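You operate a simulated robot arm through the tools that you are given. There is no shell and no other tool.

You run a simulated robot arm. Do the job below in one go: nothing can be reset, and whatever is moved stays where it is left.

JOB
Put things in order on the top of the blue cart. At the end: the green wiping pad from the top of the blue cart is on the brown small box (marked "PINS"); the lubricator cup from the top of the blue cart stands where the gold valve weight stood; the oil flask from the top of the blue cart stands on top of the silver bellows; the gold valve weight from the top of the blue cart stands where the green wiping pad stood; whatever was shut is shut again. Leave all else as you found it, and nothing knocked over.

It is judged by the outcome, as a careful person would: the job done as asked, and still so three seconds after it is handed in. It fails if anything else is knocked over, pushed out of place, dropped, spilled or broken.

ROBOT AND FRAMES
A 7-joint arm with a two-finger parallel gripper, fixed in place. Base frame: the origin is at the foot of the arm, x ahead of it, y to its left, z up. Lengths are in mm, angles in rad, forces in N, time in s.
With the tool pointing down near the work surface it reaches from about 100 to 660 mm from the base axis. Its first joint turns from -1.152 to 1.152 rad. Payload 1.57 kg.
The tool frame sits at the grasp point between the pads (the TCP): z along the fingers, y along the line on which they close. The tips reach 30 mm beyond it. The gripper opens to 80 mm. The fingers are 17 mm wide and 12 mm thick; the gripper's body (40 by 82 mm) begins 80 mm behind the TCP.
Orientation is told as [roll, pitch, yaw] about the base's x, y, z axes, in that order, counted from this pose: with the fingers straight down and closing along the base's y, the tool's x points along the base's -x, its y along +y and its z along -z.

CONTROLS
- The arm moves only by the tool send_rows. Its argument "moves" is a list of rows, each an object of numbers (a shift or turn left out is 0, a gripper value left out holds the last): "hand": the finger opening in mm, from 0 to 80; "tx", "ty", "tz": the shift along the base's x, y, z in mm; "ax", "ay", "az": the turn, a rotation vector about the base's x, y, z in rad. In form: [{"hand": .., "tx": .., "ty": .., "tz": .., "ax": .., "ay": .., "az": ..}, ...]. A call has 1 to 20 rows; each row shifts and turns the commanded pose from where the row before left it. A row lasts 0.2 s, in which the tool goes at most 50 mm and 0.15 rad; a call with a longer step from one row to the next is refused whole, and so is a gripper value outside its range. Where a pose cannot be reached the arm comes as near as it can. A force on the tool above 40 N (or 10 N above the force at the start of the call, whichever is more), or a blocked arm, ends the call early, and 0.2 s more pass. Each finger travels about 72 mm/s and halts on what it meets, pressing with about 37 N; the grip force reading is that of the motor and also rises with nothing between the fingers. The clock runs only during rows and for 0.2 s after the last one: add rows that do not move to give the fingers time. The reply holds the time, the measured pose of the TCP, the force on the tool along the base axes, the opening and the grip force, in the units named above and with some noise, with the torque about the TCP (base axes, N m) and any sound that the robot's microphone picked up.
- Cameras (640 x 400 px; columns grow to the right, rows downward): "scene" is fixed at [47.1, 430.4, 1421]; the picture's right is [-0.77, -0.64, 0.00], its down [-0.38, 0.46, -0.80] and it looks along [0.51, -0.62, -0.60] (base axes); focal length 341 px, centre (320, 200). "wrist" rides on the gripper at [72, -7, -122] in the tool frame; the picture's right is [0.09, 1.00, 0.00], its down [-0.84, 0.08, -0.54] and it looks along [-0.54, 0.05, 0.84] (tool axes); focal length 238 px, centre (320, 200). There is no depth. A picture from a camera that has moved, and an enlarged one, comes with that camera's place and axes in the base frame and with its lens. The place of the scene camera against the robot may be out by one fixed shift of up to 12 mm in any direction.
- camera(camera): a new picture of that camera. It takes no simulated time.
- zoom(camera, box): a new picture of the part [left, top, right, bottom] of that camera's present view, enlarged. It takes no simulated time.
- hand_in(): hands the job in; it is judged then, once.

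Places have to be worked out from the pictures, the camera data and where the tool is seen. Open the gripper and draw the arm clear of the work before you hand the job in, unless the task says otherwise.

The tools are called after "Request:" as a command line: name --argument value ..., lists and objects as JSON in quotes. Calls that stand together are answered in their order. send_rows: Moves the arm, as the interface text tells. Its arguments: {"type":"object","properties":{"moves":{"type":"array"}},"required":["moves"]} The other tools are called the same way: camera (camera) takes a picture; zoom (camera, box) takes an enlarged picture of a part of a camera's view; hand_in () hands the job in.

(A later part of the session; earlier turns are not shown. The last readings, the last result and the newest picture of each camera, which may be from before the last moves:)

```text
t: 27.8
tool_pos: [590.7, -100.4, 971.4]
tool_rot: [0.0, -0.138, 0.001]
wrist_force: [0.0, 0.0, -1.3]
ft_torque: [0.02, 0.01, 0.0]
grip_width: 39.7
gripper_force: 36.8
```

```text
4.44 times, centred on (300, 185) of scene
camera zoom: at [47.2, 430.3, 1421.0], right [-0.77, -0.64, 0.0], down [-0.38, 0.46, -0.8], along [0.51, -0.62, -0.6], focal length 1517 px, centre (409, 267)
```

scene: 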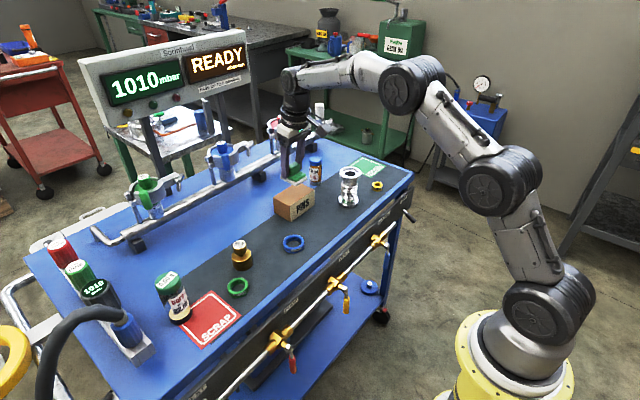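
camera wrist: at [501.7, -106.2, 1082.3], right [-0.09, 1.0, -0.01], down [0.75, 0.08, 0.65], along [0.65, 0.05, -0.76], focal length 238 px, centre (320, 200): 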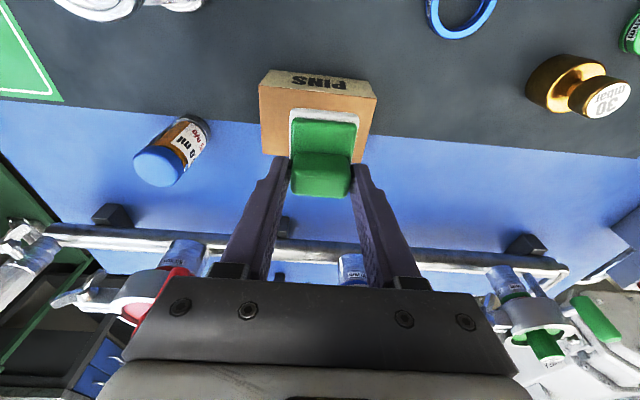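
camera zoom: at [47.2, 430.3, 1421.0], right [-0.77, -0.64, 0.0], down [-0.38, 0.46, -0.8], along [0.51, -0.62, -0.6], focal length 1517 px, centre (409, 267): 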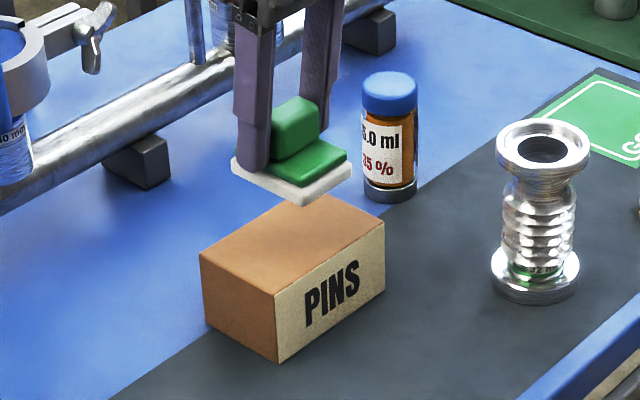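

Box top centre looks to be about (592, -105); the pad is at about (590.5, -99). I shift by (+2, -5) and lower most of the way.

Request:
send_rows --moves '[{"tx": 1, "ty": -3, "tz": -5}, {"tx": 1, "ty": -2.5, "tz": -10}, {"tz": -15}, {"tz": -10}, {"tz": -5}, {}]'

Request:
zoom --camera "wrist" --box '[240, 60, 400, 210]'

Request:
zoom --camera "scene" --box '[260, 140, 340, 230]'

```text
t: 29.2
tool_pos: [590.9, -106.6, 925.5]
tool_rot: [0.001, -0.14, 0.0]
wrist_force: [-0.5, -0.2, -0.7]
ft_torque: [-0.02, 0.02, -0.02]
grip_width: 39.9
gripper_force: 37.1
```

```text
2.67 times, centred on (320, 135) of wrist
camera zoom: at [503.2, -112.2, 1036.1], right [-0.09, 1.0, -0.01], down [0.75, 0.08, 0.65], along [0.65, 0.05, -0.76], focal length 636 px, centre (320, 373)
```

zoom: 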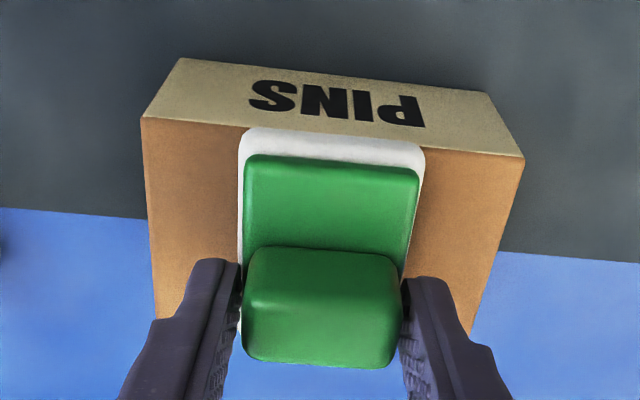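

```text
4.44 times, centred on (300, 185) of scene
camera zoom: at [47.2, 430.4, 1421.0], right [-0.77, -0.64, 0.0], down [-0.38, 0.46, -0.8], along [0.51, -0.62, -0.6], focal length 1517 px, centre (409, 267)
```

zoom: 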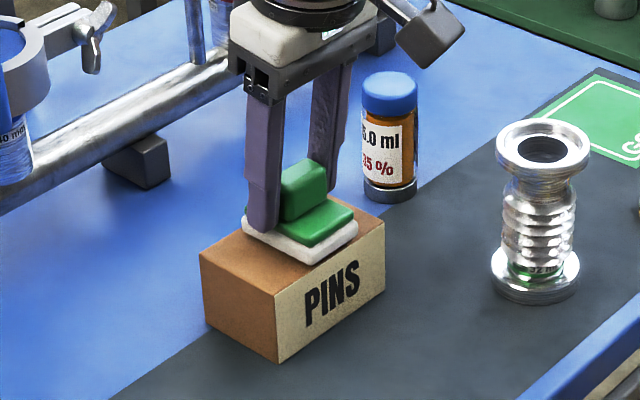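

Pad is square over the box in y and nearly in x. I nudge +1.5 in x and lower slowly to contact, watching the force.

Request:
send_rows --moves '[{"tx": 1.5, "tz": -2}, {"tz": -2}, {"tz": -1}, {"tz": -1}, {}]'

Request:
zoom --camera "scene" --box '[270, 165, 330, 225]'

```text
t: 30.4
tool_pos: [592.8, -106.6, 921.2]
tool_rot: [-0.001, -0.141, -0.001]
wrist_force: [-3.2, 0.5, 7.7]
ft_torque: [0.13, 0.3, 0.01]
grip_width: 40.0
gripper_force: 37.1
```

```text
6.67 times, centred on (300, 195) of scene
camera zoom: at [46.9, 430.4, 1421.0], right [-0.77, -0.64, 0.0], down [-0.38, 0.46, -0.8], along [0.51, -0.62, -0.6], focal length 2276 px, centre (453, 233)
```

zoom: 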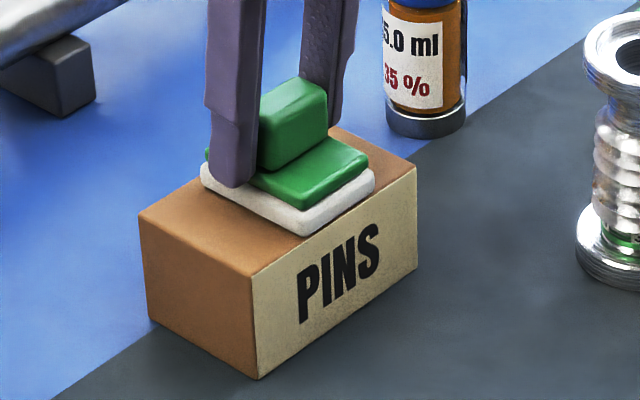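

Contact force 7.7 N shows the pad rests on the box, within its edges. I raise 0.5 mm to ease the load, open, and lift away.

Request:
send_rows --moves '[{"tz": 0.5}, {"hand": 64}, {}, {}, {"tz": 10}, {"tz": 25}, {"tz": 35}, {}]'

Request:
zoom --camera "scene" --box '[260, 140, 340, 230]'

Request:
camera --camera "wrist"

```text
t: 32.2
tool_pos: [593.2, -105.4, 989.4]
tool_rot: [0.0, -0.141, -0.001]
wrist_force: [-0.1, 0.2, -0.1]
ft_torque: [0.01, -0.02, -0.01]
grip_width: 64.0
gripper_force: 0.2
```

```text
4.44 times, centred on (300, 185) of scene
camera zoom: at [47.1, 430.4, 1421.0], right [-0.77, -0.64, 0.0], down [-0.38, 0.46, -0.8], along [0.51, -0.62, -0.6], focal length 1517 px, centre (409, 267)
```

zoom: 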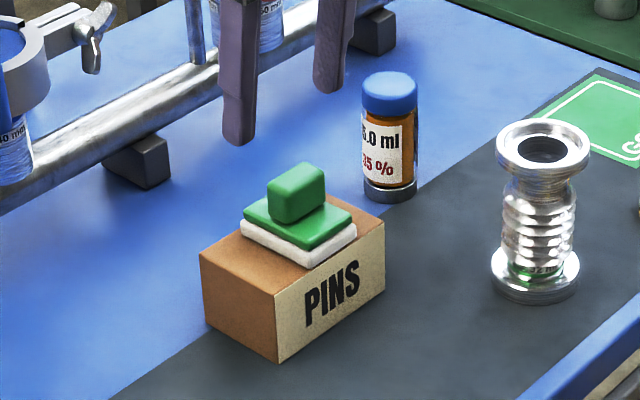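

```text
taken
camera wrist: at [505.7, -112.7, 1101.2], right [-0.09, 1.0, -0.01], down [0.75, 0.08, 0.65], along [0.65, 0.05, -0.76], focal length 238 px, centre (320, 200)
```

wrist: 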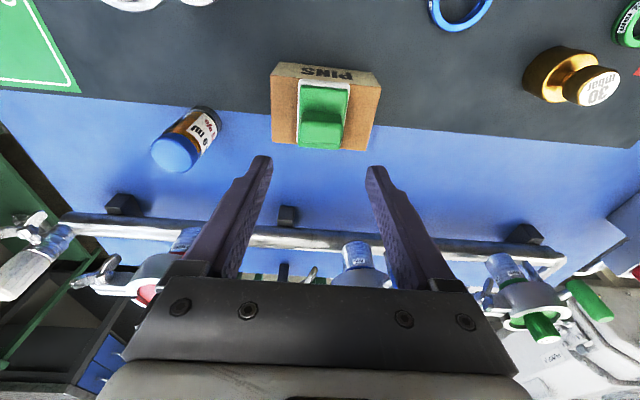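

The pad sits on the box properly. Next the gold weight: I move over it (staying at z ≈ 985) to measure it.

Request:
send_rows --moves '[{"hand": 80, "tx": -8, "ty": 30}, {"tx": -10, "ty": 42}, {"tx": -10, "ty": 42}, {"tx": -10, "ty": 42}, {"tx": -10, "ty": 42}, {"tx": -7, "ty": 32}, {}]'

Request:
camera --camera "wrist"

Request:
zoom --camera "wrist" --box '[260, 70, 380, 170]'

Request:
zoom --camera "scene" --box '[215, 225, 275, 285]'

```text
t: 33.8
tool_pos: [538.2, 122.8, 989.1]
tool_rot: [-0.001, -0.139, 0.0]
wrist_force: [-0.8, -0.4, -0.2]
ft_torque: [-0.03, -0.04, -0.02]
grip_width: 80.1
gripper_force: 0.1
```

```text
taken
camera wrist: at [450.6, 116.9, 1100.3], right [-0.09, 1.0, -0.01], down [0.75, 0.08, 0.65], along [0.65, 0.05, -0.76], focal length 238 px, centre (320, 200)
```

wrist: 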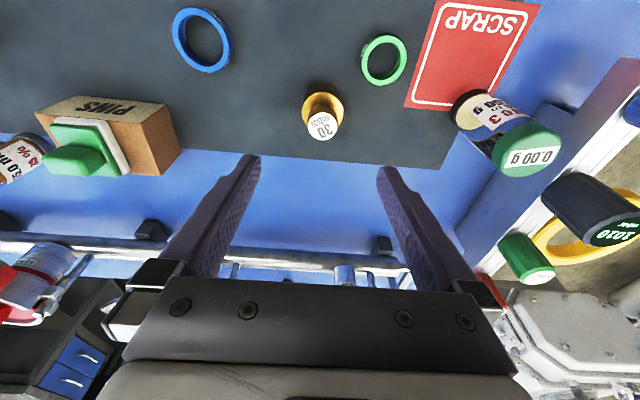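

```text
4.00 times, centred on (320, 120) of wrist
camera zoom: at [450.6, 116.9, 1100.3], right [-0.09, 1.0, -0.01], down [0.75, 0.08, 0.65], along [0.65, 0.05, -0.76], focal length 953 px, centre (320, 520)
```

zoom: 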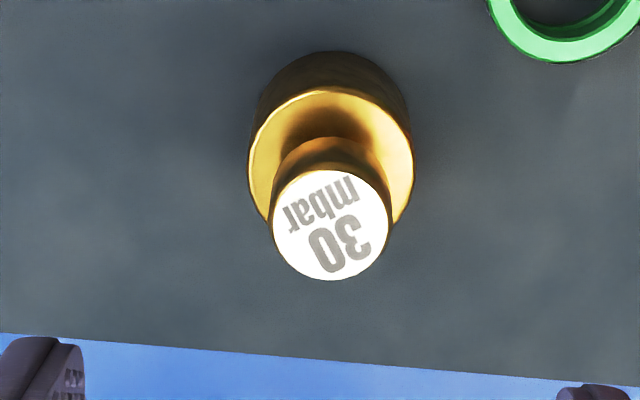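

```text
6.67 times, centred on (245, 255) of scene
camera zoom: at [47.1, 430.4, 1421.0], right [-0.77, -0.64, 0.0], down [-0.38, 0.46, -0.8], along [0.51, -0.62, -0.6], focal length 2276 px, centre (820, -167)
```

zoom: 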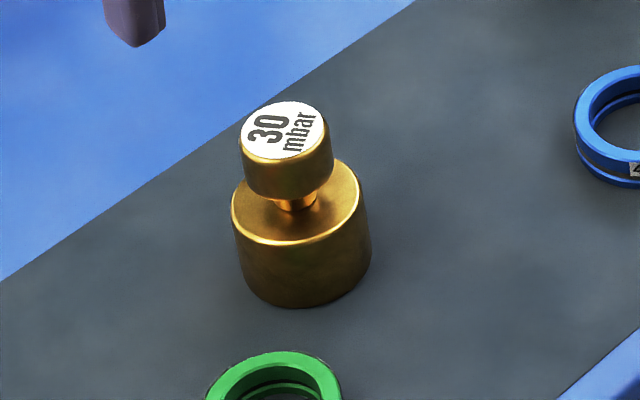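

The weight is about 62 mm tall, knob ≈ 29 mm wide, centred near (541, 125). I descend with the fingers straddling the knob, to TCP z ≈ 905, and look.

Request:
send_rows --moves '[{"ty": 0.8, "tz": -30}, {"tz": -30}, {"tz": -24}, {}]'

Request:
zoom --camera "wrist" --box '[240, 90, 400, 210]'

Request:
zoom --camera "scene" --box '[205, 205, 285, 285]'

```text
t: 34.8
tool_pos: [538.5, 124.1, 906.1]
tool_rot: [0.0, -0.14, -0.001]
wrist_force: [0.1, -0.1, 0.9]
ft_torque: [-0.01, 0.01, -0.01]
grip_width: 80.1
gripper_force: 0.0
```

```text
3.33 times, centred on (320, 150) of wrist
camera zoom: at [449.7, 117.1, 1016.5], right [-0.09, 1.0, -0.01], down [0.75, 0.08, 0.65], along [0.65, 0.05, -0.76], focal length 794 px, centre (320, 367)
```

zoom: 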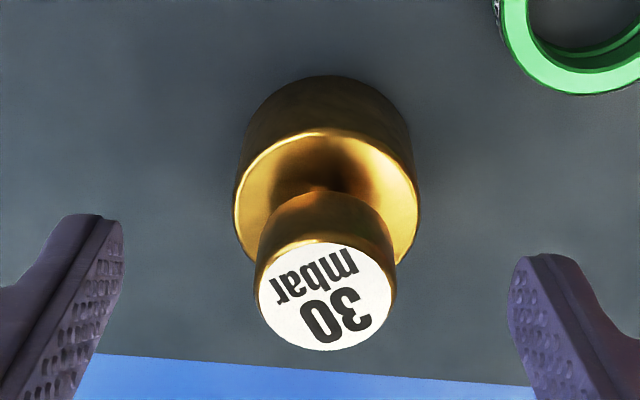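

```text
5.00 times, centred on (245, 245) of scene
camera zoom: at [47.1, 430.4, 1421.0], right [-0.77, -0.64, 0.0], down [-0.38, 0.46, -0.8], along [0.51, -0.62, -0.6], focal length 1707 px, centre (695, -25)
```

zoom: 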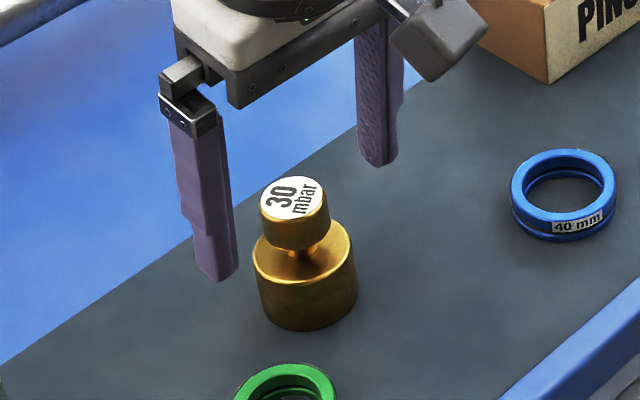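

The knob is centred in y; its axis is at about (543, 125). I shift +2 in x, +1 in y, lower 10 mm more and close on the knob.

Request:
send_rows --moves '[{"tx": 2, "ty": 1, "tz": -5}, {"tz": -5.5}, {}, {"hand": 5}, {}, {}, {}, {}]'

Request:
zoom --camera "wrist" --box '[240, 90, 400, 210]'

Request:
zoom --camera "scene" --box '[215, 225, 275, 285]'

```text
t: 36.6
tool_pos: [538.8, 124.5, 896.6]
tool_rot: [-0.002, -0.14, -0.001]
wrist_force: [-0.5, 1.4, 0.9]
ft_torque: [0.06, 0.03, 0.01]
grip_width: 28.9
gripper_force: 36.8
```

```text
3.33 times, centred on (320, 150) of wrist
camera zoom: at [451.5, 118.0, 1006.3], right [-0.09, 1.0, -0.01], down [0.75, 0.08, 0.65], along [0.65, 0.05, -0.76], focal length 794 px, centre (320, 367)
```

zoom: 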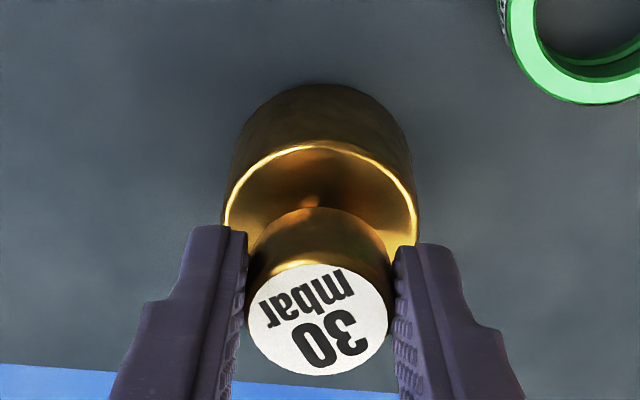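

```text
6.67 times, centred on (245, 255) of scene
camera zoom: at [47.2, 430.4, 1421.0], right [-0.77, -0.64, 0.0], down [-0.38, 0.46, -0.8], along [0.51, -0.62, -0.6], focal length 2276 px, centre (820, -167)
```

zoom: 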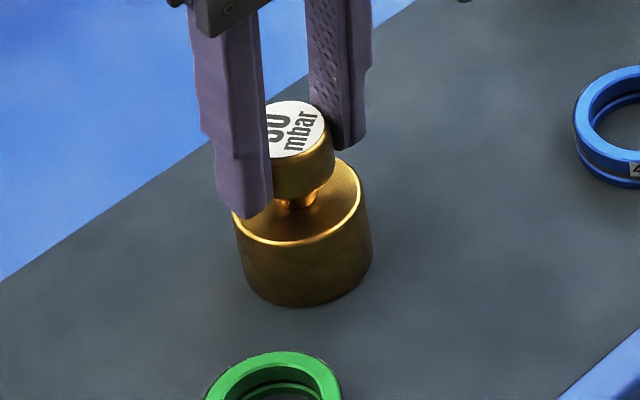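

The grip closed at 28.9 mm on the knob with good overlap; weight's original centre ≈ (543, 125). Slow test lift.

Request:
send_rows --moves '[{"tz": 2}, {"tz": 3}, {"tz": 5}, {"tz": 8}, {}]'

Request:
zoom --camera "scene" --box '[215, 225, 275, 285]'

```text
t: 37.8
tool_pos: [539.4, 125.6, 914.3]
tool_rot: [0.002, -0.139, 0.0]
wrist_force: [0.0, 0.3, -2.4]
ft_torque: [0.0, 0.01, 0.02]
grip_width: 29.0
gripper_force: 37.2
```

```text
6.67 times, centred on (245, 255) of scene
camera zoom: at [47.2, 430.4, 1421.0], right [-0.77, -0.64, 0.0], down [-0.38, 0.46, -0.8], along [0.51, -0.62, -0.6], focal length 2276 px, centre (820, -167)
```

zoom: 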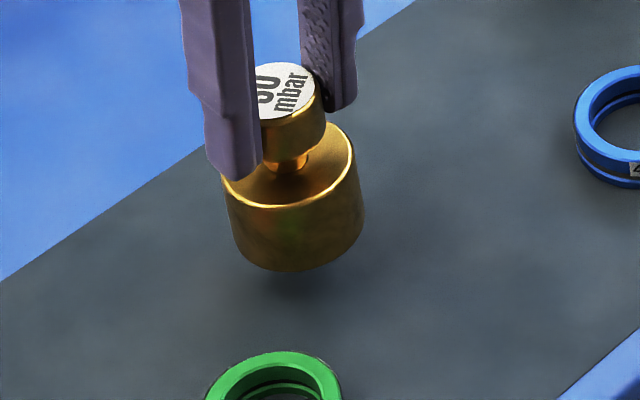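

The weight hangs cleanly. I carry it low and gently to above the pad's old place (≈ (619, 245.5)).

Request:
send_rows --moves '[{"tz": 10, "tx": 5, "ty": 8}, {"tx": 15, "ty": 24}, {"tx": 18, "ty": 28}, {"tx": 18, "ty": 28}, {"tx": 12, "ty": 19}, {"tx": 6, "ty": 10}, {"tx": 2.2, "ty": 3.5}, {}]'

Request:
camera --camera "wrist"

Request:
zoom --camera "scene" --box '[130, 210, 230, 290]'

```text
t: 39.6
tool_pos: [615.5, 245.3, 924.5]
tool_rot: [0.001, -0.139, 0.003]
wrist_force: [1.0, -1.3, -3.4]
ft_torque: [-0.03, 0.01, -0.02]
grip_width: 29.1
gripper_force: 37.2
```

```text
taken
camera wrist: at [527.9, 238.8, 1034.8], right [-0.09, 1.0, -0.01], down [0.75, 0.08, 0.65], along [0.65, 0.05, -0.76], focal length 238 px, centre (320, 200)
```

wrist: 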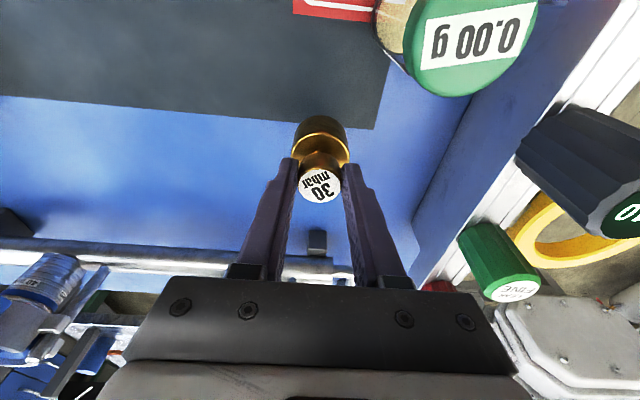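

```text
5.00 times, centred on (180, 250) of scene
camera zoom: at [47.2, 430.4, 1421.0], right [-0.77, -0.64, 0.0], down [-0.38, 0.46, -0.8], along [0.51, -0.62, -0.6], focal length 1707 px, centre (1020, -50)
```

zoom: 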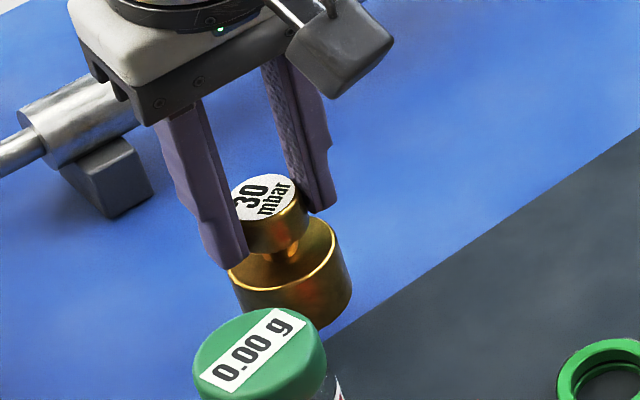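

It is over the target at TCP (616, 246). I lower to just about the pick-up height, slowing at the end.

Request:
send_rows --moves '[{"tz": -10}, {"tz": -10}, {"tz": -5}, {"tz": -1.5}, {"tz": -1}, {}]'

Request:
zoom --camera "scene" --box '[150, 230, 210, 290]'

Request:
zoom --camera "wrist" --box '[240, 90, 400, 210]'

```text
t: 41.0
tool_pos: [616.6, 246.1, 894.5]
tool_rot: [0.0, -0.139, 0.0]
wrist_force: [0.8, -0.4, -2.3]
ft_torque: [-0.02, 0.07, -0.02]
grip_width: 29.0
gripper_force: 37.1
```

```text
6.67 times, centred on (180, 260) of scene
camera zoom: at [47.2, 430.4, 1421.0], right [-0.77, -0.64, 0.0], down [-0.38, 0.46, -0.8], along [0.51, -0.62, -0.6], focal length 2276 px, centre (1253, -200)
```

zoom: 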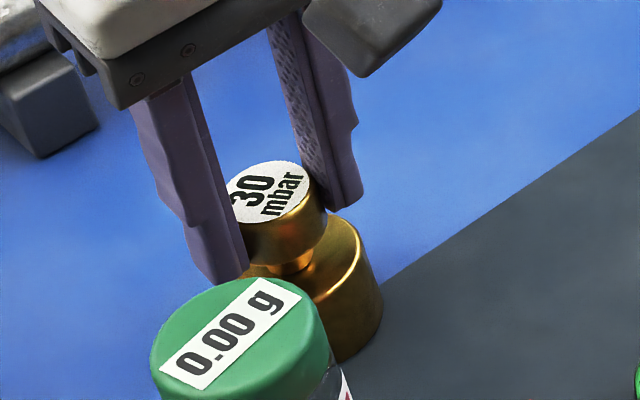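

```text
3.33 times, centred on (320, 150) of wrist
camera zoom: at [528.3, 238.5, 1006.5], right [-0.09, 1.0, -0.01], down [0.75, 0.08, 0.65], along [0.65, 0.05, -0.76], focal length 794 px, centre (320, 367)
```

zoom: 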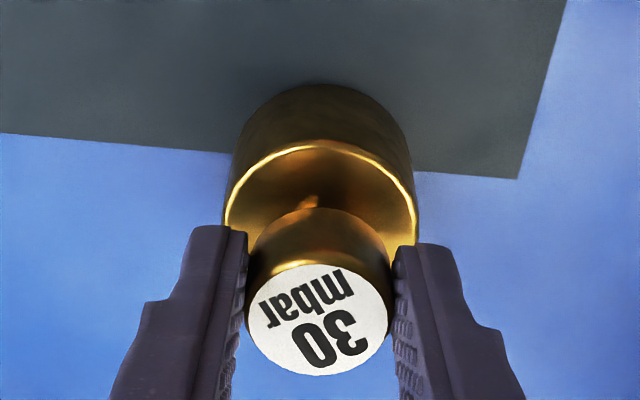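

It's within a hair of the surface (load still on the hand), centre ≈ (620.5, 245). I nudge -1 in x and lower in half-millimetre steps to contact.

Request:
send_rows --moves '[{"tx": -1, "tz": -0.3}, {"tz": -0.5}, {"tz": -0.4}, {}]'

```text
t: 42.0
tool_pos: [614.4, 245.6, 896.0]
tool_rot: [0.0, -0.139, -0.001]
wrist_force: [1.1, -1.7, 3.2]
ft_torque: [-0.16, 0.0, 0.03]
grip_width: 29.2
gripper_force: 36.7
```

Contact is felt (+3 N). I open the fingers and lift straight up.

Request:
send_rows --moves '[{"hand": 60}, {}, {}, {"tz": 10}, {"tz": 20}, {"tz": 30}, {"tz": 20, "tx": -8}, {}]'

Request:
camera --camera "wrist"

Request:
camera --camera "scene"

```text
t: 43.8
tool_pos: [608.3, 245.1, 975.2]
tool_rot: [0.001, -0.14, 0.0]
wrist_force: [1.3, -0.7, 0.1]
ft_torque: [0.0, 0.02, -0.01]
grip_width: 60.0
gripper_force: 0.0
```

```text
taken
camera wrist: at [520.3, 238.9, 1085.8], right [-0.09, 1.0, -0.01], down [0.75, 0.08, 0.65], along [0.65, 0.05, -0.76], focal length 238 px, centre (320, 200)
```

wrist: 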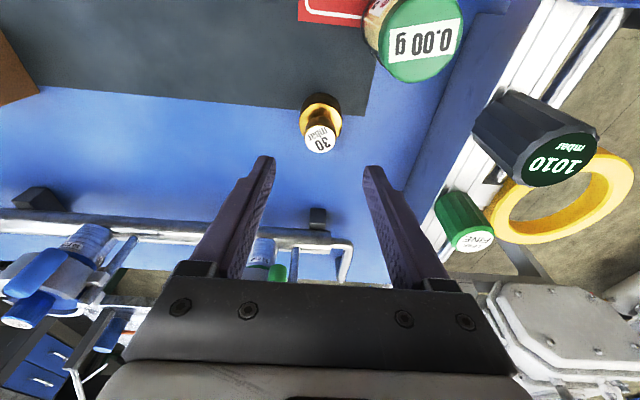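

```text
taken
```

scene: 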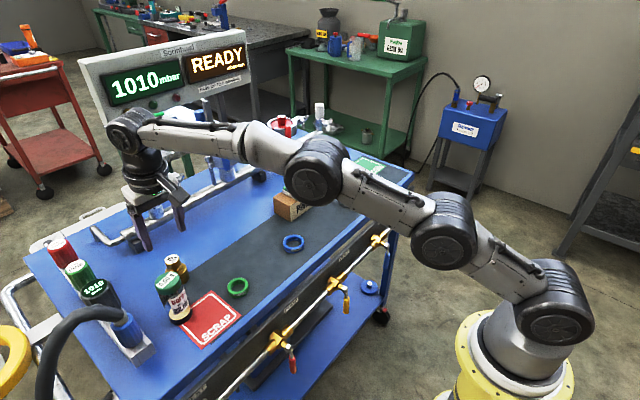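

The weight stands at the pad's old place. Next is the cup at ≈ (534, 295): I raise, turn the tool back to vertical and draw back to view the cup from the side.

Request:
send_rows --moves '[{"hand": 80, "tz": 25}, {"tx": -30, "tz": 10, "ay": 0.07}, {"tx": -40, "ty": 8, "ay": 0.07}, {"tx": -40, "ty": 12}, {"tx": -40, "ty": 12}, {"tx": -30, "ty": 12, "tz": -20}, {"tz": -25}, {}]'

Request:
camera --camera "wrist"

Request:
zoom --camera "scene" --box '[145, 250, 215, 330]'

```text
t: 45.6
tool_pos: [428.1, 290.3, 964.1]
tool_rot: [0.0, 0.0, 0.0]
wrist_force: [-1.2, -0.2, 0.3]
ft_torque: [-0.01, -0.02, 0.0]
grip_width: 80.1
gripper_force: 0.1
```

```text
taken
camera wrist: at [355.6, 283.6, 1087.3], right [-0.09, 1.0, 0.0], down [0.84, 0.08, 0.54], along [0.54, 0.05, -0.84], focal length 238 px, centre (320, 200)
```

wrist: 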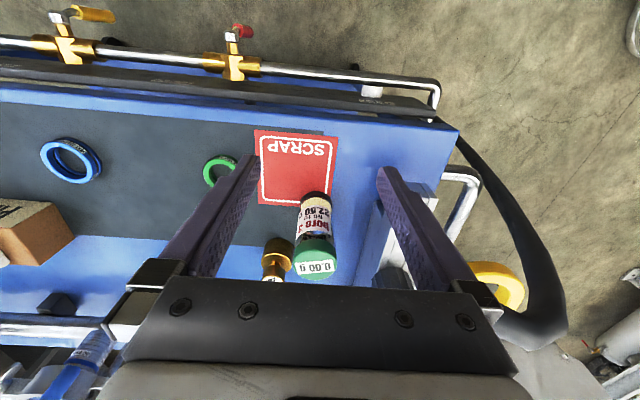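

```text
5.00 times, centred on (180, 290) of scene
camera zoom: at [47.1, 430.4, 1421.0], right [-0.77, -0.64, 0.0], down [-0.38, 0.46, -0.8], along [0.51, -0.62, -0.6], focal length 1707 px, centre (1020, -250)
```

zoom: 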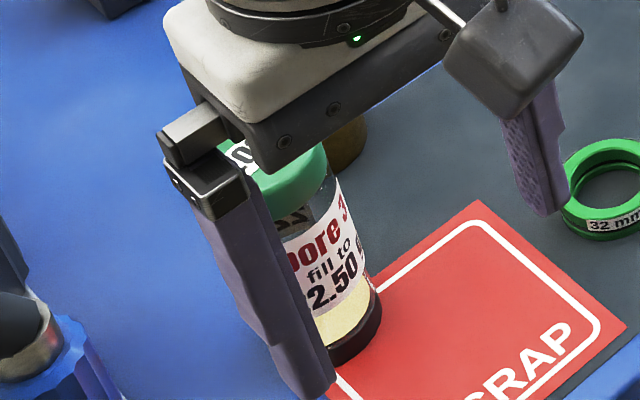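

I zoom into the cup in the wrist view to compare lid, body and base widths.

Request:
zoom --camera "wrist" --box '[250, 170, 380, 290]'

```text
3.33 times, centred on (315, 230) of wrist
camera zoom: at [355.6, 283.6, 1087.3], right [-0.09, 1.0, 0.0], down [0.84, 0.08, 0.54], along [0.54, 0.05, -0.84], focal length 794 px, centre (337, 100)
```

zoom: 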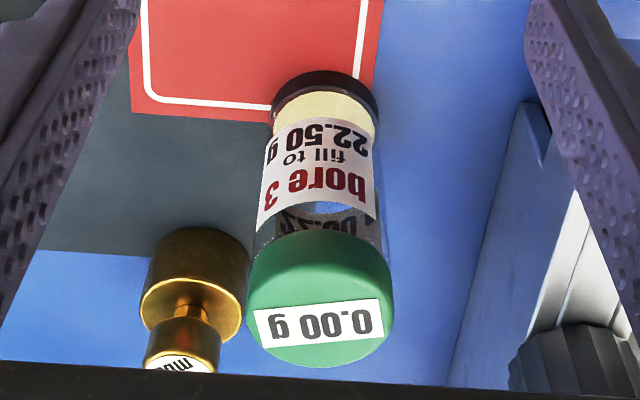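

Lid, body and base are all about the same width (~45 mm), cup centre ≈ (532, 295.5). I rise a bit, go above it and check alignment before lowering.

Request:
send_rows --moves '[{"tz": 20, "tx": 20, "ty": 1}, {"tx": 40, "ty": 2}, {"tx": 32, "ty": 1.5}, {"tx": 12}, {}]'

Request:
camera --camera "wrist"

Request:
zoom --camera "wrist" --box '[240, 70, 400, 190]'

```text
t: 46.8
tool_pos: [532.5, 296.0, 984.5]
tool_rot: [0.001, -0.002, -0.001]
wrist_force: [0.6, -0.6, 0.1]
ft_torque: [-0.03, -0.03, 0.01]
grip_width: 80.1
gripper_force: 0.0
```

```text
taken
camera wrist: at [461.4, 288.4, 1107.0], right [-0.09, 1.0, 0.0], down [0.84, 0.08, 0.54], along [0.54, 0.05, -0.84], focal length 238 px, centre (320, 200)
```

wrist: 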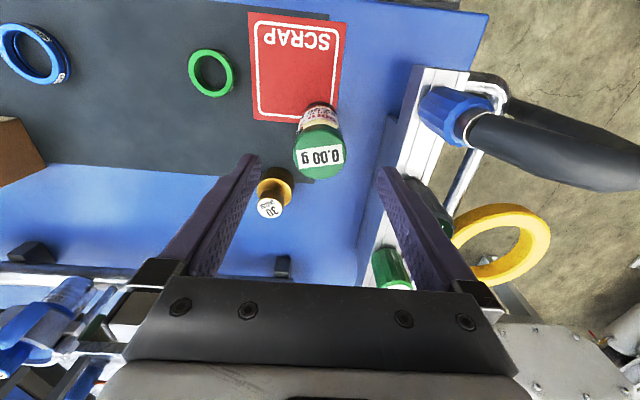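

```text
3.33 times, centred on (320, 130) of wrist
camera zoom: at [461.4, 288.4, 1107.0], right [-0.09, 1.0, 0.0], down [0.84, 0.08, 0.54], along [0.54, 0.05, -0.84], focal length 794 px, centre (320, 433)
```

zoom: 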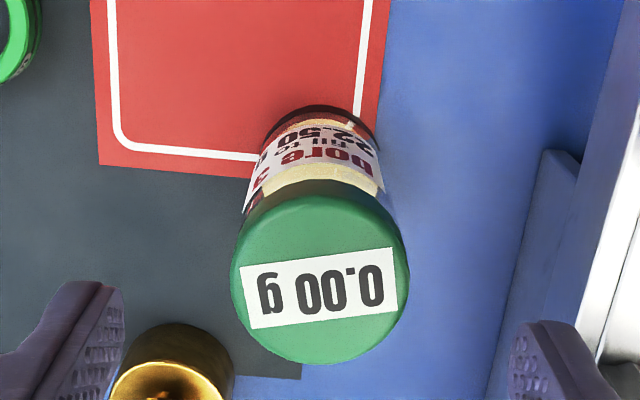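

The lid centre is at ≈ (534.5, 295), directly under the tool. I lower around the cup to TCP z ≈ 877.

Request:
send_rows --moves '[{"tx": 1, "tz": -25}, {"tz": -30}, {"tz": -25}, {"tz": -18}, {"tz": -10}, {}]'

Request:
camera --camera "wrist"

Request:
zoom --camera "scene" --box '[135, 230, 225, 330]'

```text
t: 48.2
tool_pos: [531.2, 296.1, 876.4]
tool_rot: [0.0, -0.002, 0.0]
wrist_force: [-0.5, 0.1, -0.8]
ft_torque: [-0.03, -0.02, -0.01]
grip_width: 80.1
gripper_force: 0.0
```

```text
taken
camera wrist: at [459.7, 288.6, 998.4], right [-0.09, 1.0, 0.0], down [0.84, 0.08, 0.54], along [0.54, 0.05, -0.84], focal length 238 px, centre (320, 200)
```

wrist: 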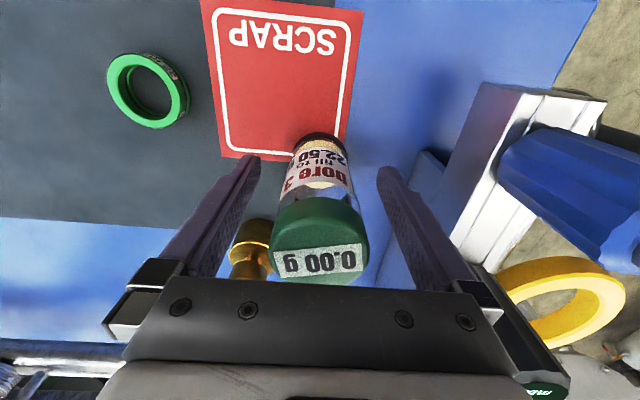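

```text
4.00 times, centred on (180, 280) of scene
camera zoom: at [47.1, 430.4, 1421.0], right [-0.77, -0.64, 0.0], down [-0.38, 0.46, -0.8], along [0.51, -0.62, -0.6], focal length 1366 px, centre (880, -120)
```

zoom: 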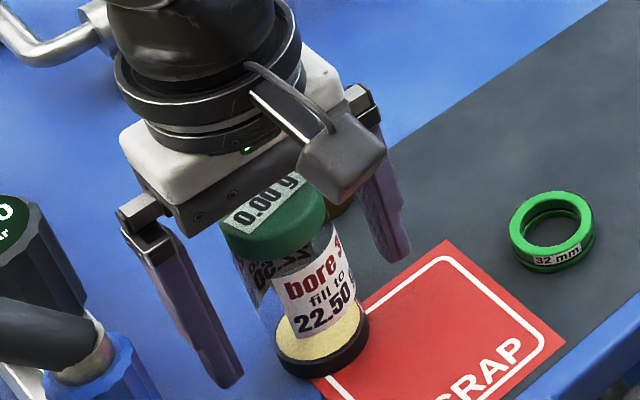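

The cup stands between the fingers with clear room both sides. I nudge +2 in x and close.

Request:
send_rows --moves '[{"tx": 2}, {"hand": 25}, {}, {}, {}, {}]'

Request:
zoom --camera "wrist" --box '[220, 110, 420, 290]'

Request:
zoom --camera "scene" --box '[145, 240, 215, 330]'

```text
t: 49.6
tool_pos: [533.6, 295.2, 876.3]
tool_rot: [0.001, 0.001, -0.002]
wrist_force: [-0.4, -0.5, 0.1]
ft_torque: [0.0, -0.01, 0.01]
grip_width: 42.3
gripper_force: 36.5
```

```text
2.22 times, centred on (320, 200) of wrist
camera zoom: at [461.7, 288.7, 998.6], right [-0.09, 1.0, 0.0], down [0.84, 0.08, 0.54], along [0.54, 0.05, -0.84], focal length 530 px, centre (320, 200)
```

zoom: 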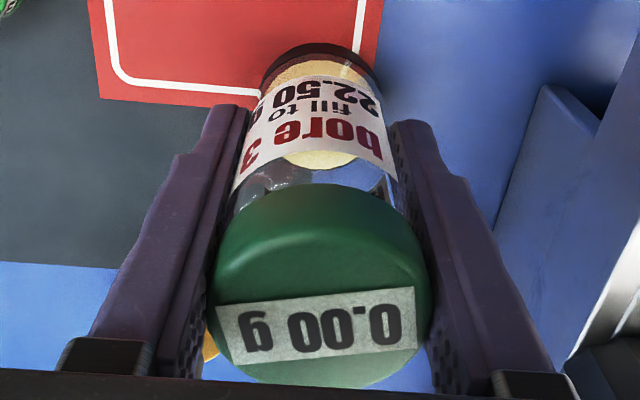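

```text
4.44 times, centred on (180, 285) of scene
camera zoom: at [47.2, 430.4, 1421.0], right [-0.77, -0.64, 0.0], down [-0.38, 0.46, -0.8], along [0.51, -0.62, -0.6], focal length 1517 px, centre (942, -178)
```

zoom: 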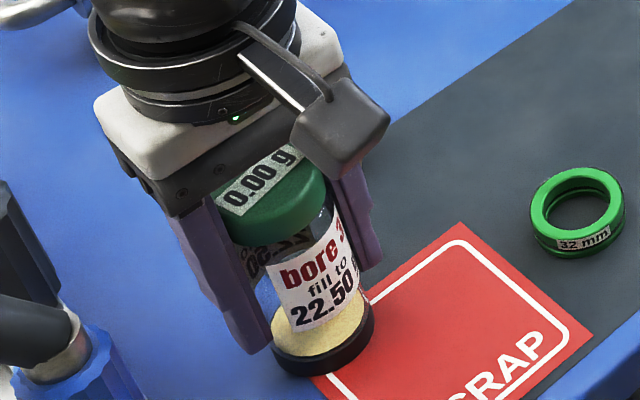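

Closed at 42.3 mm, evenly on both sides. Slow test lift to see the cup and lid rise together.

Request:
send_rows --moves '[{"tz": 1}, {"tz": 2}, {"tz": 3}, {"tz": 4}, {}]'

Request:
zoom --camera "scene" --box '[145, 240, 215, 330]'

```text
t: 50.8
tool_pos: [533.7, 293.6, 886.8]
tool_rot: [-0.001, 0.001, 0.0]
wrist_force: [-0.2, -0.2, -0.3]
ft_torque: [-0.01, 0.0, -0.03]
grip_width: 42.5
gripper_force: 36.3
```

```text
4.44 times, centred on (180, 285) of scene
camera zoom: at [47.2, 430.4, 1421.0], right [-0.77, -0.64, 0.0], down [-0.38, 0.46, -0.8], along [0.51, -0.62, -0.6], focal length 1517 px, centre (942, -178)
```

zoom: 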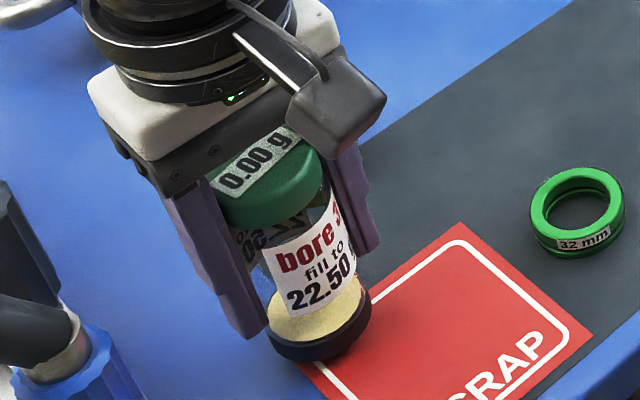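

Cup and lid rise as one. I carry it to the weight's old place at ≈ (543, 125).

Request:
send_rows --moves '[{"tz": 12}, {"tz": 18, "ty": -10}, {"ty": -30, "tx": 2}, {"ty": -40, "tx": 2.5}, {"ty": -40, "tx": 2}, {"ty": -28, "tx": 2}, {"ty": -15}, {"ty": -7.5}, {}]'

Request:
camera --camera "wrist"

Request:
camera --camera "scene"

```text
t: 52.8
tool_pos: [543.0, 122.8, 915.6]
tool_rot: [0.001, 0.0, -0.001]
wrist_force: [1.0, 0.6, -1.1]
ft_torque: [-0.01, 0.03, -0.02]
grip_width: 42.7
gripper_force: 36.9
```

```text
taken
camera wrist: at [471.0, 116.6, 1038.1], right [-0.09, 1.0, 0.0], down [0.84, 0.08, 0.54], along [0.54, 0.05, -0.84], focal length 238 px, centre (320, 200)
```

wrist: 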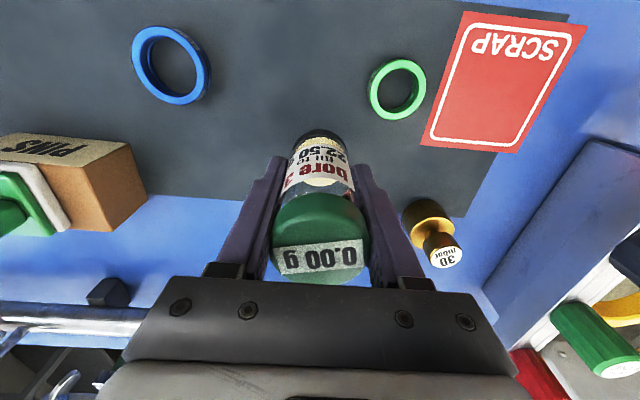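

```text
taken
```

scene: 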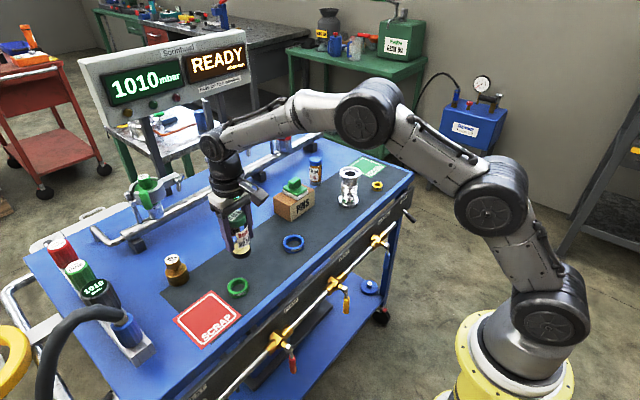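

I'm at (543, 123.6). I correct by (-0.8, +1.3) and lower nearly to the pick-up height.

Request:
send_rows --moves '[{"tx": -0.8, "ty": 1.3, "tz": -10}, {"tz": -13}, {"tz": -8}, {"tz": -4}, {"tz": -2}, {}]'

Request:
zoom --camera "scene" --box '[205, 205, 285, 285]'

Request:
zoom --camera "wrist" --box '[220, 110, 420, 290]'

```text
t: 54.2
tool_pos: [541.1, 125.1, 879.0]
tool_rot: [0.001, 0.002, -0.001]
wrist_force: [-0.2, -0.1, -1.8]
ft_torque: [0.02, 0.01, 0.03]
grip_width: 42.2
gripper_force: 37.0
```

```text
5.00 times, centred on (245, 245) of scene
camera zoom: at [47.2, 430.4, 1421.0], right [-0.77, -0.64, 0.0], down [-0.38, 0.46, -0.8], along [0.51, -0.62, -0.6], focal length 1707 px, centre (695, -25)
```

zoom: 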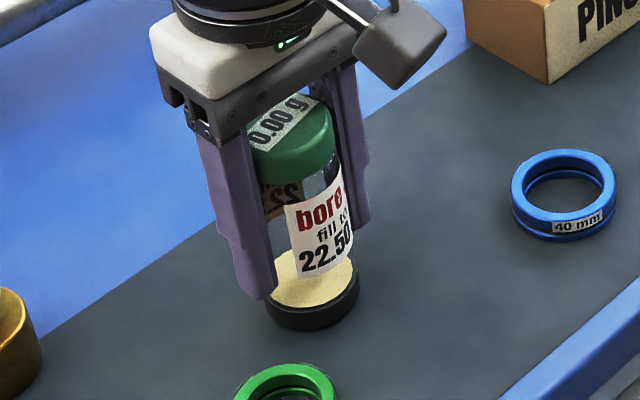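

```text
2.22 times, centred on (320, 200) of wrist
camera zoom: at [470.0, 118.6, 1001.3], right [-0.09, 1.0, 0.0], down [0.84, 0.08, 0.54], along [0.54, 0.05, -0.84], focal length 530 px, centre (320, 200)
```

zoom: 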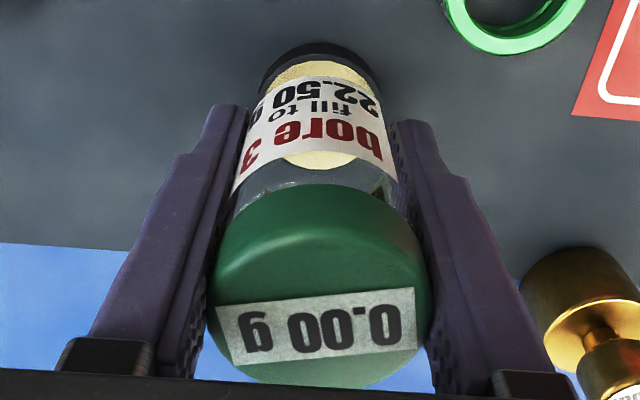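

It hovers ≈ 2.7 mm above the surface. I lower to contact gently, then compare with the earlier picture of the weight from the same fixed camera and the same crop to verify the spot.

Request:
send_rows --moves '[{"tz": -1}, {"tz": -0.8}, {"tz": -0.5}, {}]'

Request:
zoom --camera "scene" --box '[215, 225, 275, 285]'

Request:
zoom --camera "scene" --box '[150, 235, 270, 310]'

```text
t: 55.2
tool_pos: [541.0, 125.7, 875.2]
tool_rot: [-0.001, 0.001, 0.001]
wrist_force: [-0.3, 0.7, -1.3]
ft_torque: [0.02, 0.03, -0.03]
grip_width: 42.8
gripper_force: 36.6
```

```text
6.67 times, centred on (245, 255) of scene
camera zoom: at [47.2, 430.4, 1421.0], right [-0.77, -0.64, 0.0], down [-0.38, 0.46, -0.8], along [0.51, -0.62, -0.6], focal length 2276 px, centre (820, -167)
```

zoom: 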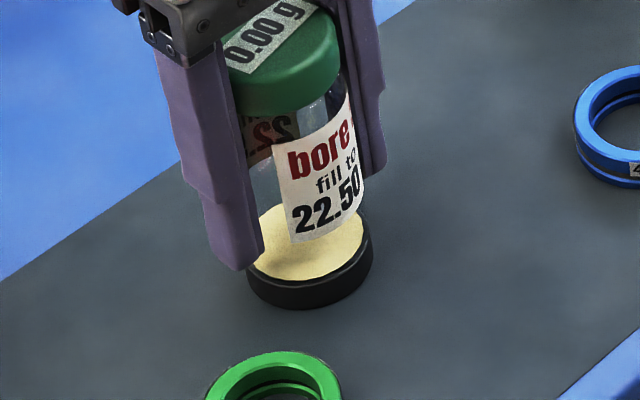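

```text
5.33 times, centred on (210, 272) of scene
camera zoom: at [47.2, 430.4, 1421.0], right [-0.77, -0.64, 0.0], down [-0.38, 0.46, -0.8], along [0.51, -0.62, -0.6], focal length 1821 px, centre (907, -187)
```

zoom: 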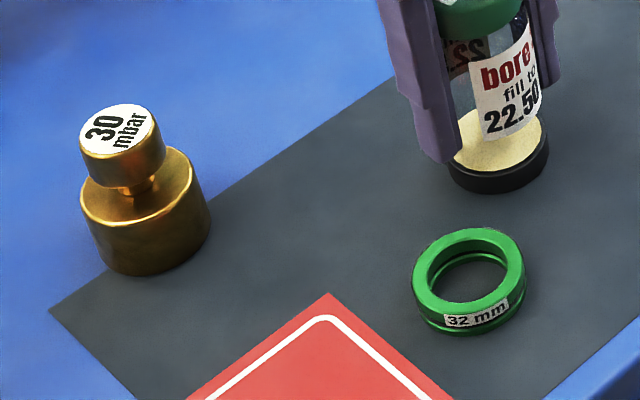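

Comparing base outlines in the same crop, the cup is about 5 mm too near the robot (−x). I lift 1.5 mm, shift +5 in x and −0.5 in y, and set it down again.

Request:
send_rows --moves '[{"tz": 1.5}, {"tx": 2.5, "ty": -0.3}, {"tx": 2.5, "ty": -0.3}, {"tz": -1.2}, {"tz": -0.5}, {}]'

Request:
zoom --camera "scene" --box '[215, 225, 275, 285]'

Request:
camera --camera "wrist"

```text
t: 56.6
tool_pos: [547.3, 123.8, 876.5]
tool_rot: [-0.002, 0.001, 0.0]
wrist_force: [-0.3, 0.2, -0.9]
ft_torque: [-0.02, 0.0, -0.02]
grip_width: 42.7
gripper_force: 36.4
```

```text
6.67 times, centred on (245, 255) of scene
camera zoom: at [47.2, 430.4, 1421.0], right [-0.77, -0.64, 0.0], down [-0.38, 0.46, -0.8], along [0.51, -0.62, -0.6], focal length 2276 px, centre (820, -167)
```

zoom: 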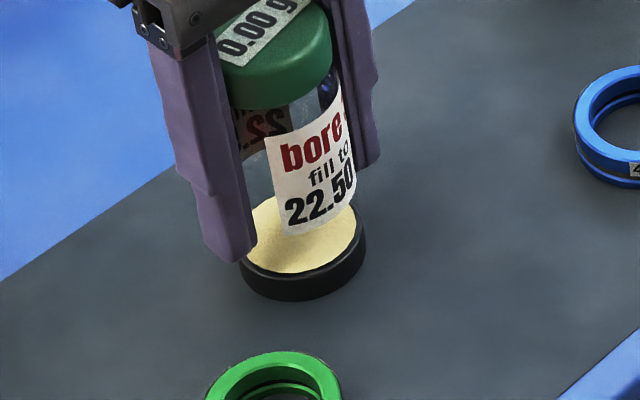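

```text
taken
camera wrist: at [475.1, 117.8, 998.8], right [-0.09, 1.0, 0.0], down [0.84, 0.08, 0.54], along [0.54, 0.05, -0.84], focal length 238 px, centre (320, 200)
```

wrist: 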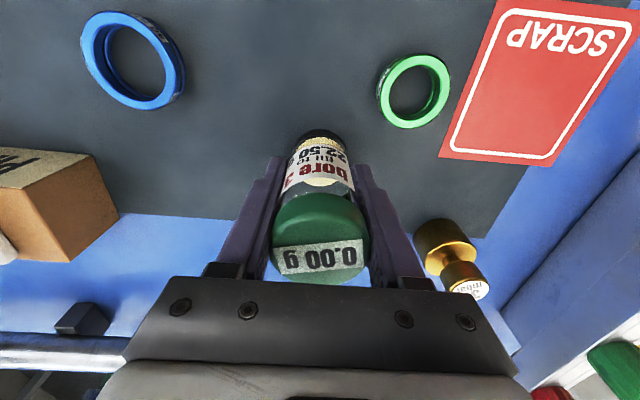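

Now the base outline is concentric with the weight's old one. I lower the last bit to contact.

Request:
send_rows --moves '[{"tz": -0.4}, {"tz": -0.4}, {}]'

```text
t: 57.4
tool_pos: [546.3, 124.5, 877.2]
tool_rot: [0.0, 0.0, 0.001]
wrist_force: [-0.3, -0.5, 0.1]
ft_torque: [-0.05, 0.0, 0.02]
grip_width: 42.4
gripper_force: 37.1
```

Load is going off the hand; one more small step.

Request:
send_rows --moves '[{"tz": -0.4}, {}]'

```text
t: 58.0
tool_pos: [546.3, 124.9, 876.4]
tool_rot: [0.0, -0.003, 0.0]
wrist_force: [0.2, -0.5, 3.3]
ft_torque: [-0.01, 0.08, 0.02]
grip_width: 42.3
gripper_force: 36.9
```

Contact (+3.3 N). I open the fingers fully and lift straight up clear of the cup.

Request:
send_rows --moves '[{"hand": 80}, {}, {}, {}, {"tz": 15}, {"tz": 30}, {"tz": 40}, {"tz": 40}, {}]'

Request:
camera --camera "scene"

Request:
zoom --camera "scene" --box '[215, 225, 275, 285]'

```text
t: 60.0
tool_pos: [547.6, 125.7, 1002.6]
tool_rot: [0.0, 0.001, 0.0]
wrist_force: [0.8, -0.4, 0.8]
ft_torque: [0.02, 0.01, 0.0]
grip_width: 80.0
gripper_force: 0.1
```

```text
taken
```

scene: 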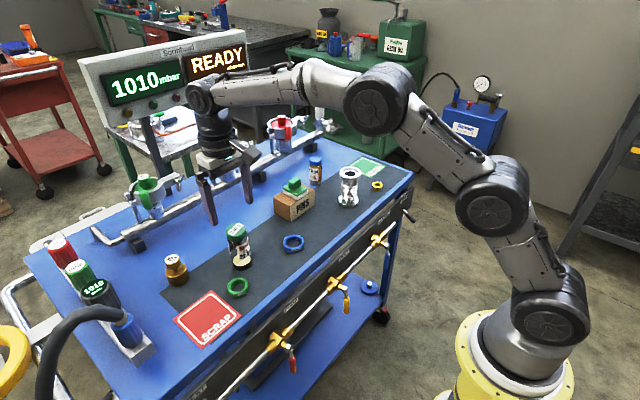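

```text
6.67 times, centred on (245, 255) of scene
camera zoom: at [47.1, 430.4, 1421.0], right [-0.77, -0.64, 0.0], down [-0.38, 0.46, -0.8], along [0.51, -0.62, -0.6], focal length 2276 px, centre (820, -167)
```

zoom: 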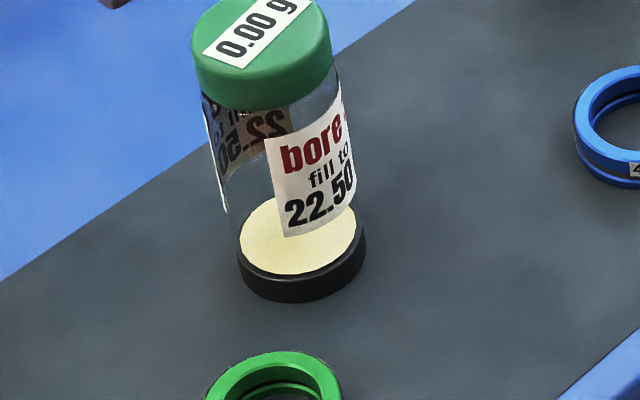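

The cup stands at the weight's old place. Now to the flask and bellows: I cross at height to view them.

Request:
send_rows --moves '[{"ty": -30}, {"ty": -42}, {"ty": -44}, {"ty": -44}, {"ty": -44}, {"ty": -44}, {"ty": -44}, {"ty": -40}, {"ty": -30}, {}]'

Request:
camera --camera "wrist"

Request:
zoom --camera "wrist" --box '[240, 20, 400, 220]'

```text
t: 62.2
tool_pos: [545.3, -240.6, 1000.4]
tool_rot: [-0.001, -0.001, -0.002]
wrist_force: [0.6, 0.7, -0.2]
ft_torque: [-0.01, -0.02, 0.03]
grip_width: 80.0
gripper_force: 0.0
```

```text
taken
camera wrist: at [473.0, -245.5, 1122.4], right [-0.09, 1.0, 0.0], down [0.84, 0.08, 0.54], along [0.54, 0.05, -0.84], focal length 238 px, centre (320, 200)
```

wrist: 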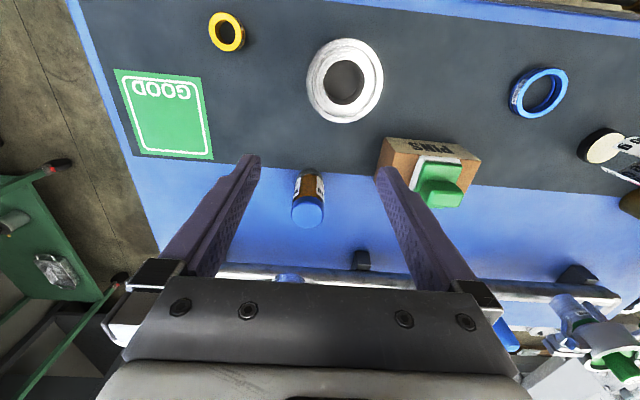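

```text
2.00 times, centred on (320, 120) of wrist
camera zoom: at [473.0, -245.5, 1122.4], right [-0.09, 1.0, 0.0], down [0.84, 0.08, 0.54], along [0.54, 0.05, -0.84], focal length 477 px, centre (320, 360)
```

zoom: 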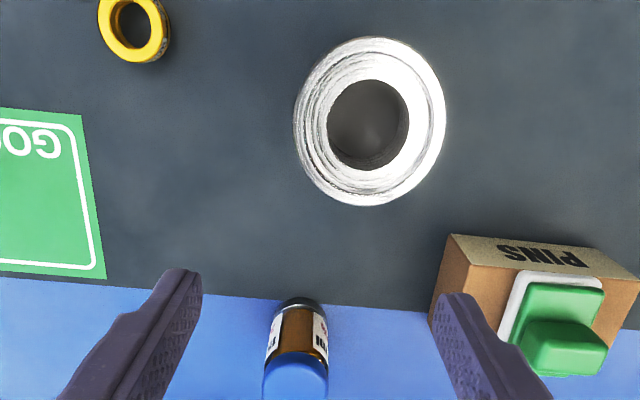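

The flask is near (628, -243) and the bellows almost below the camera. I zoom on the bellows top to fix its centre.

Request:
zoom --camera "wrist" --box '[295, 25, 395, 135]'

Request:
zoom --camera "scene" --box '[325, 155, 375, 215]'

Request:
zoom --camera "scene" --box '[295, 145, 345, 195]'

```text
3.64 times, centred on (345, 80) of wrist
camera zoom: at [473.0, -245.5, 1122.4], right [-0.09, 1.0, 0.0], down [0.84, 0.08, 0.54], along [0.54, 0.05, -0.84], focal length 867 px, centre (229, 636)
```

zoom: 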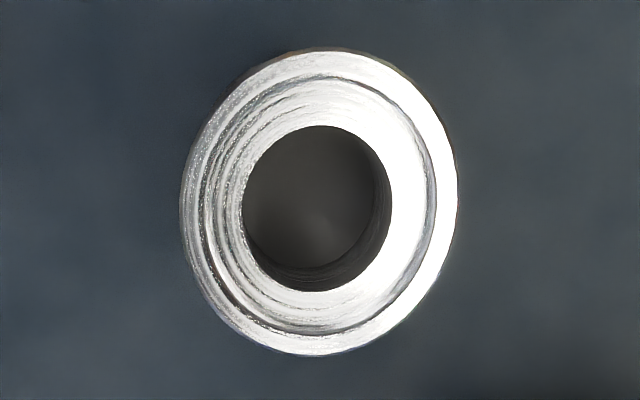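

```text
6.67 times, centred on (350, 185) of scene
camera zoom: at [47.2, 430.3, 1421.0], right [-0.77, -0.64, 0.0], down [-0.38, 0.46, -0.8], along [0.51, -0.62, -0.6], focal length 2276 px, centre (120, 300)
```

zoom: 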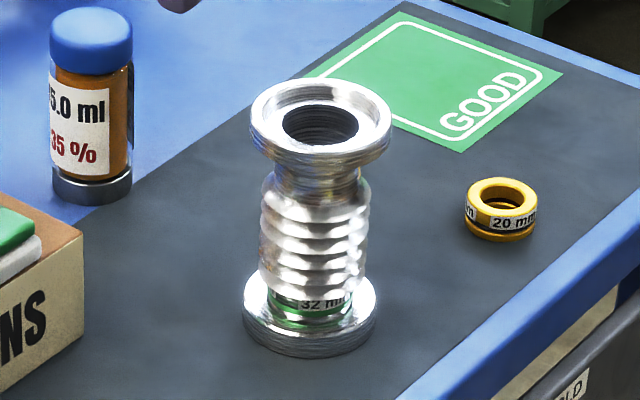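

```text
8.00 times, centred on (320, 170) of scene
camera zoom: at [47.2, 430.3, 1421.0], right [-0.77, -0.64, 0.0], down [-0.38, 0.46, -0.8], along [0.51, -0.62, -0.6], focal length 2731 px, centre (320, 440)
```

zoom: 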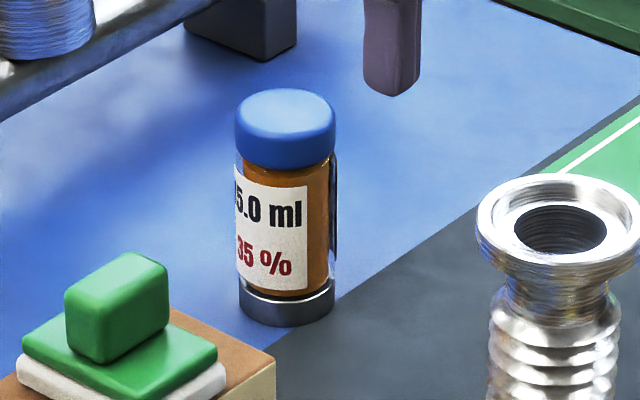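

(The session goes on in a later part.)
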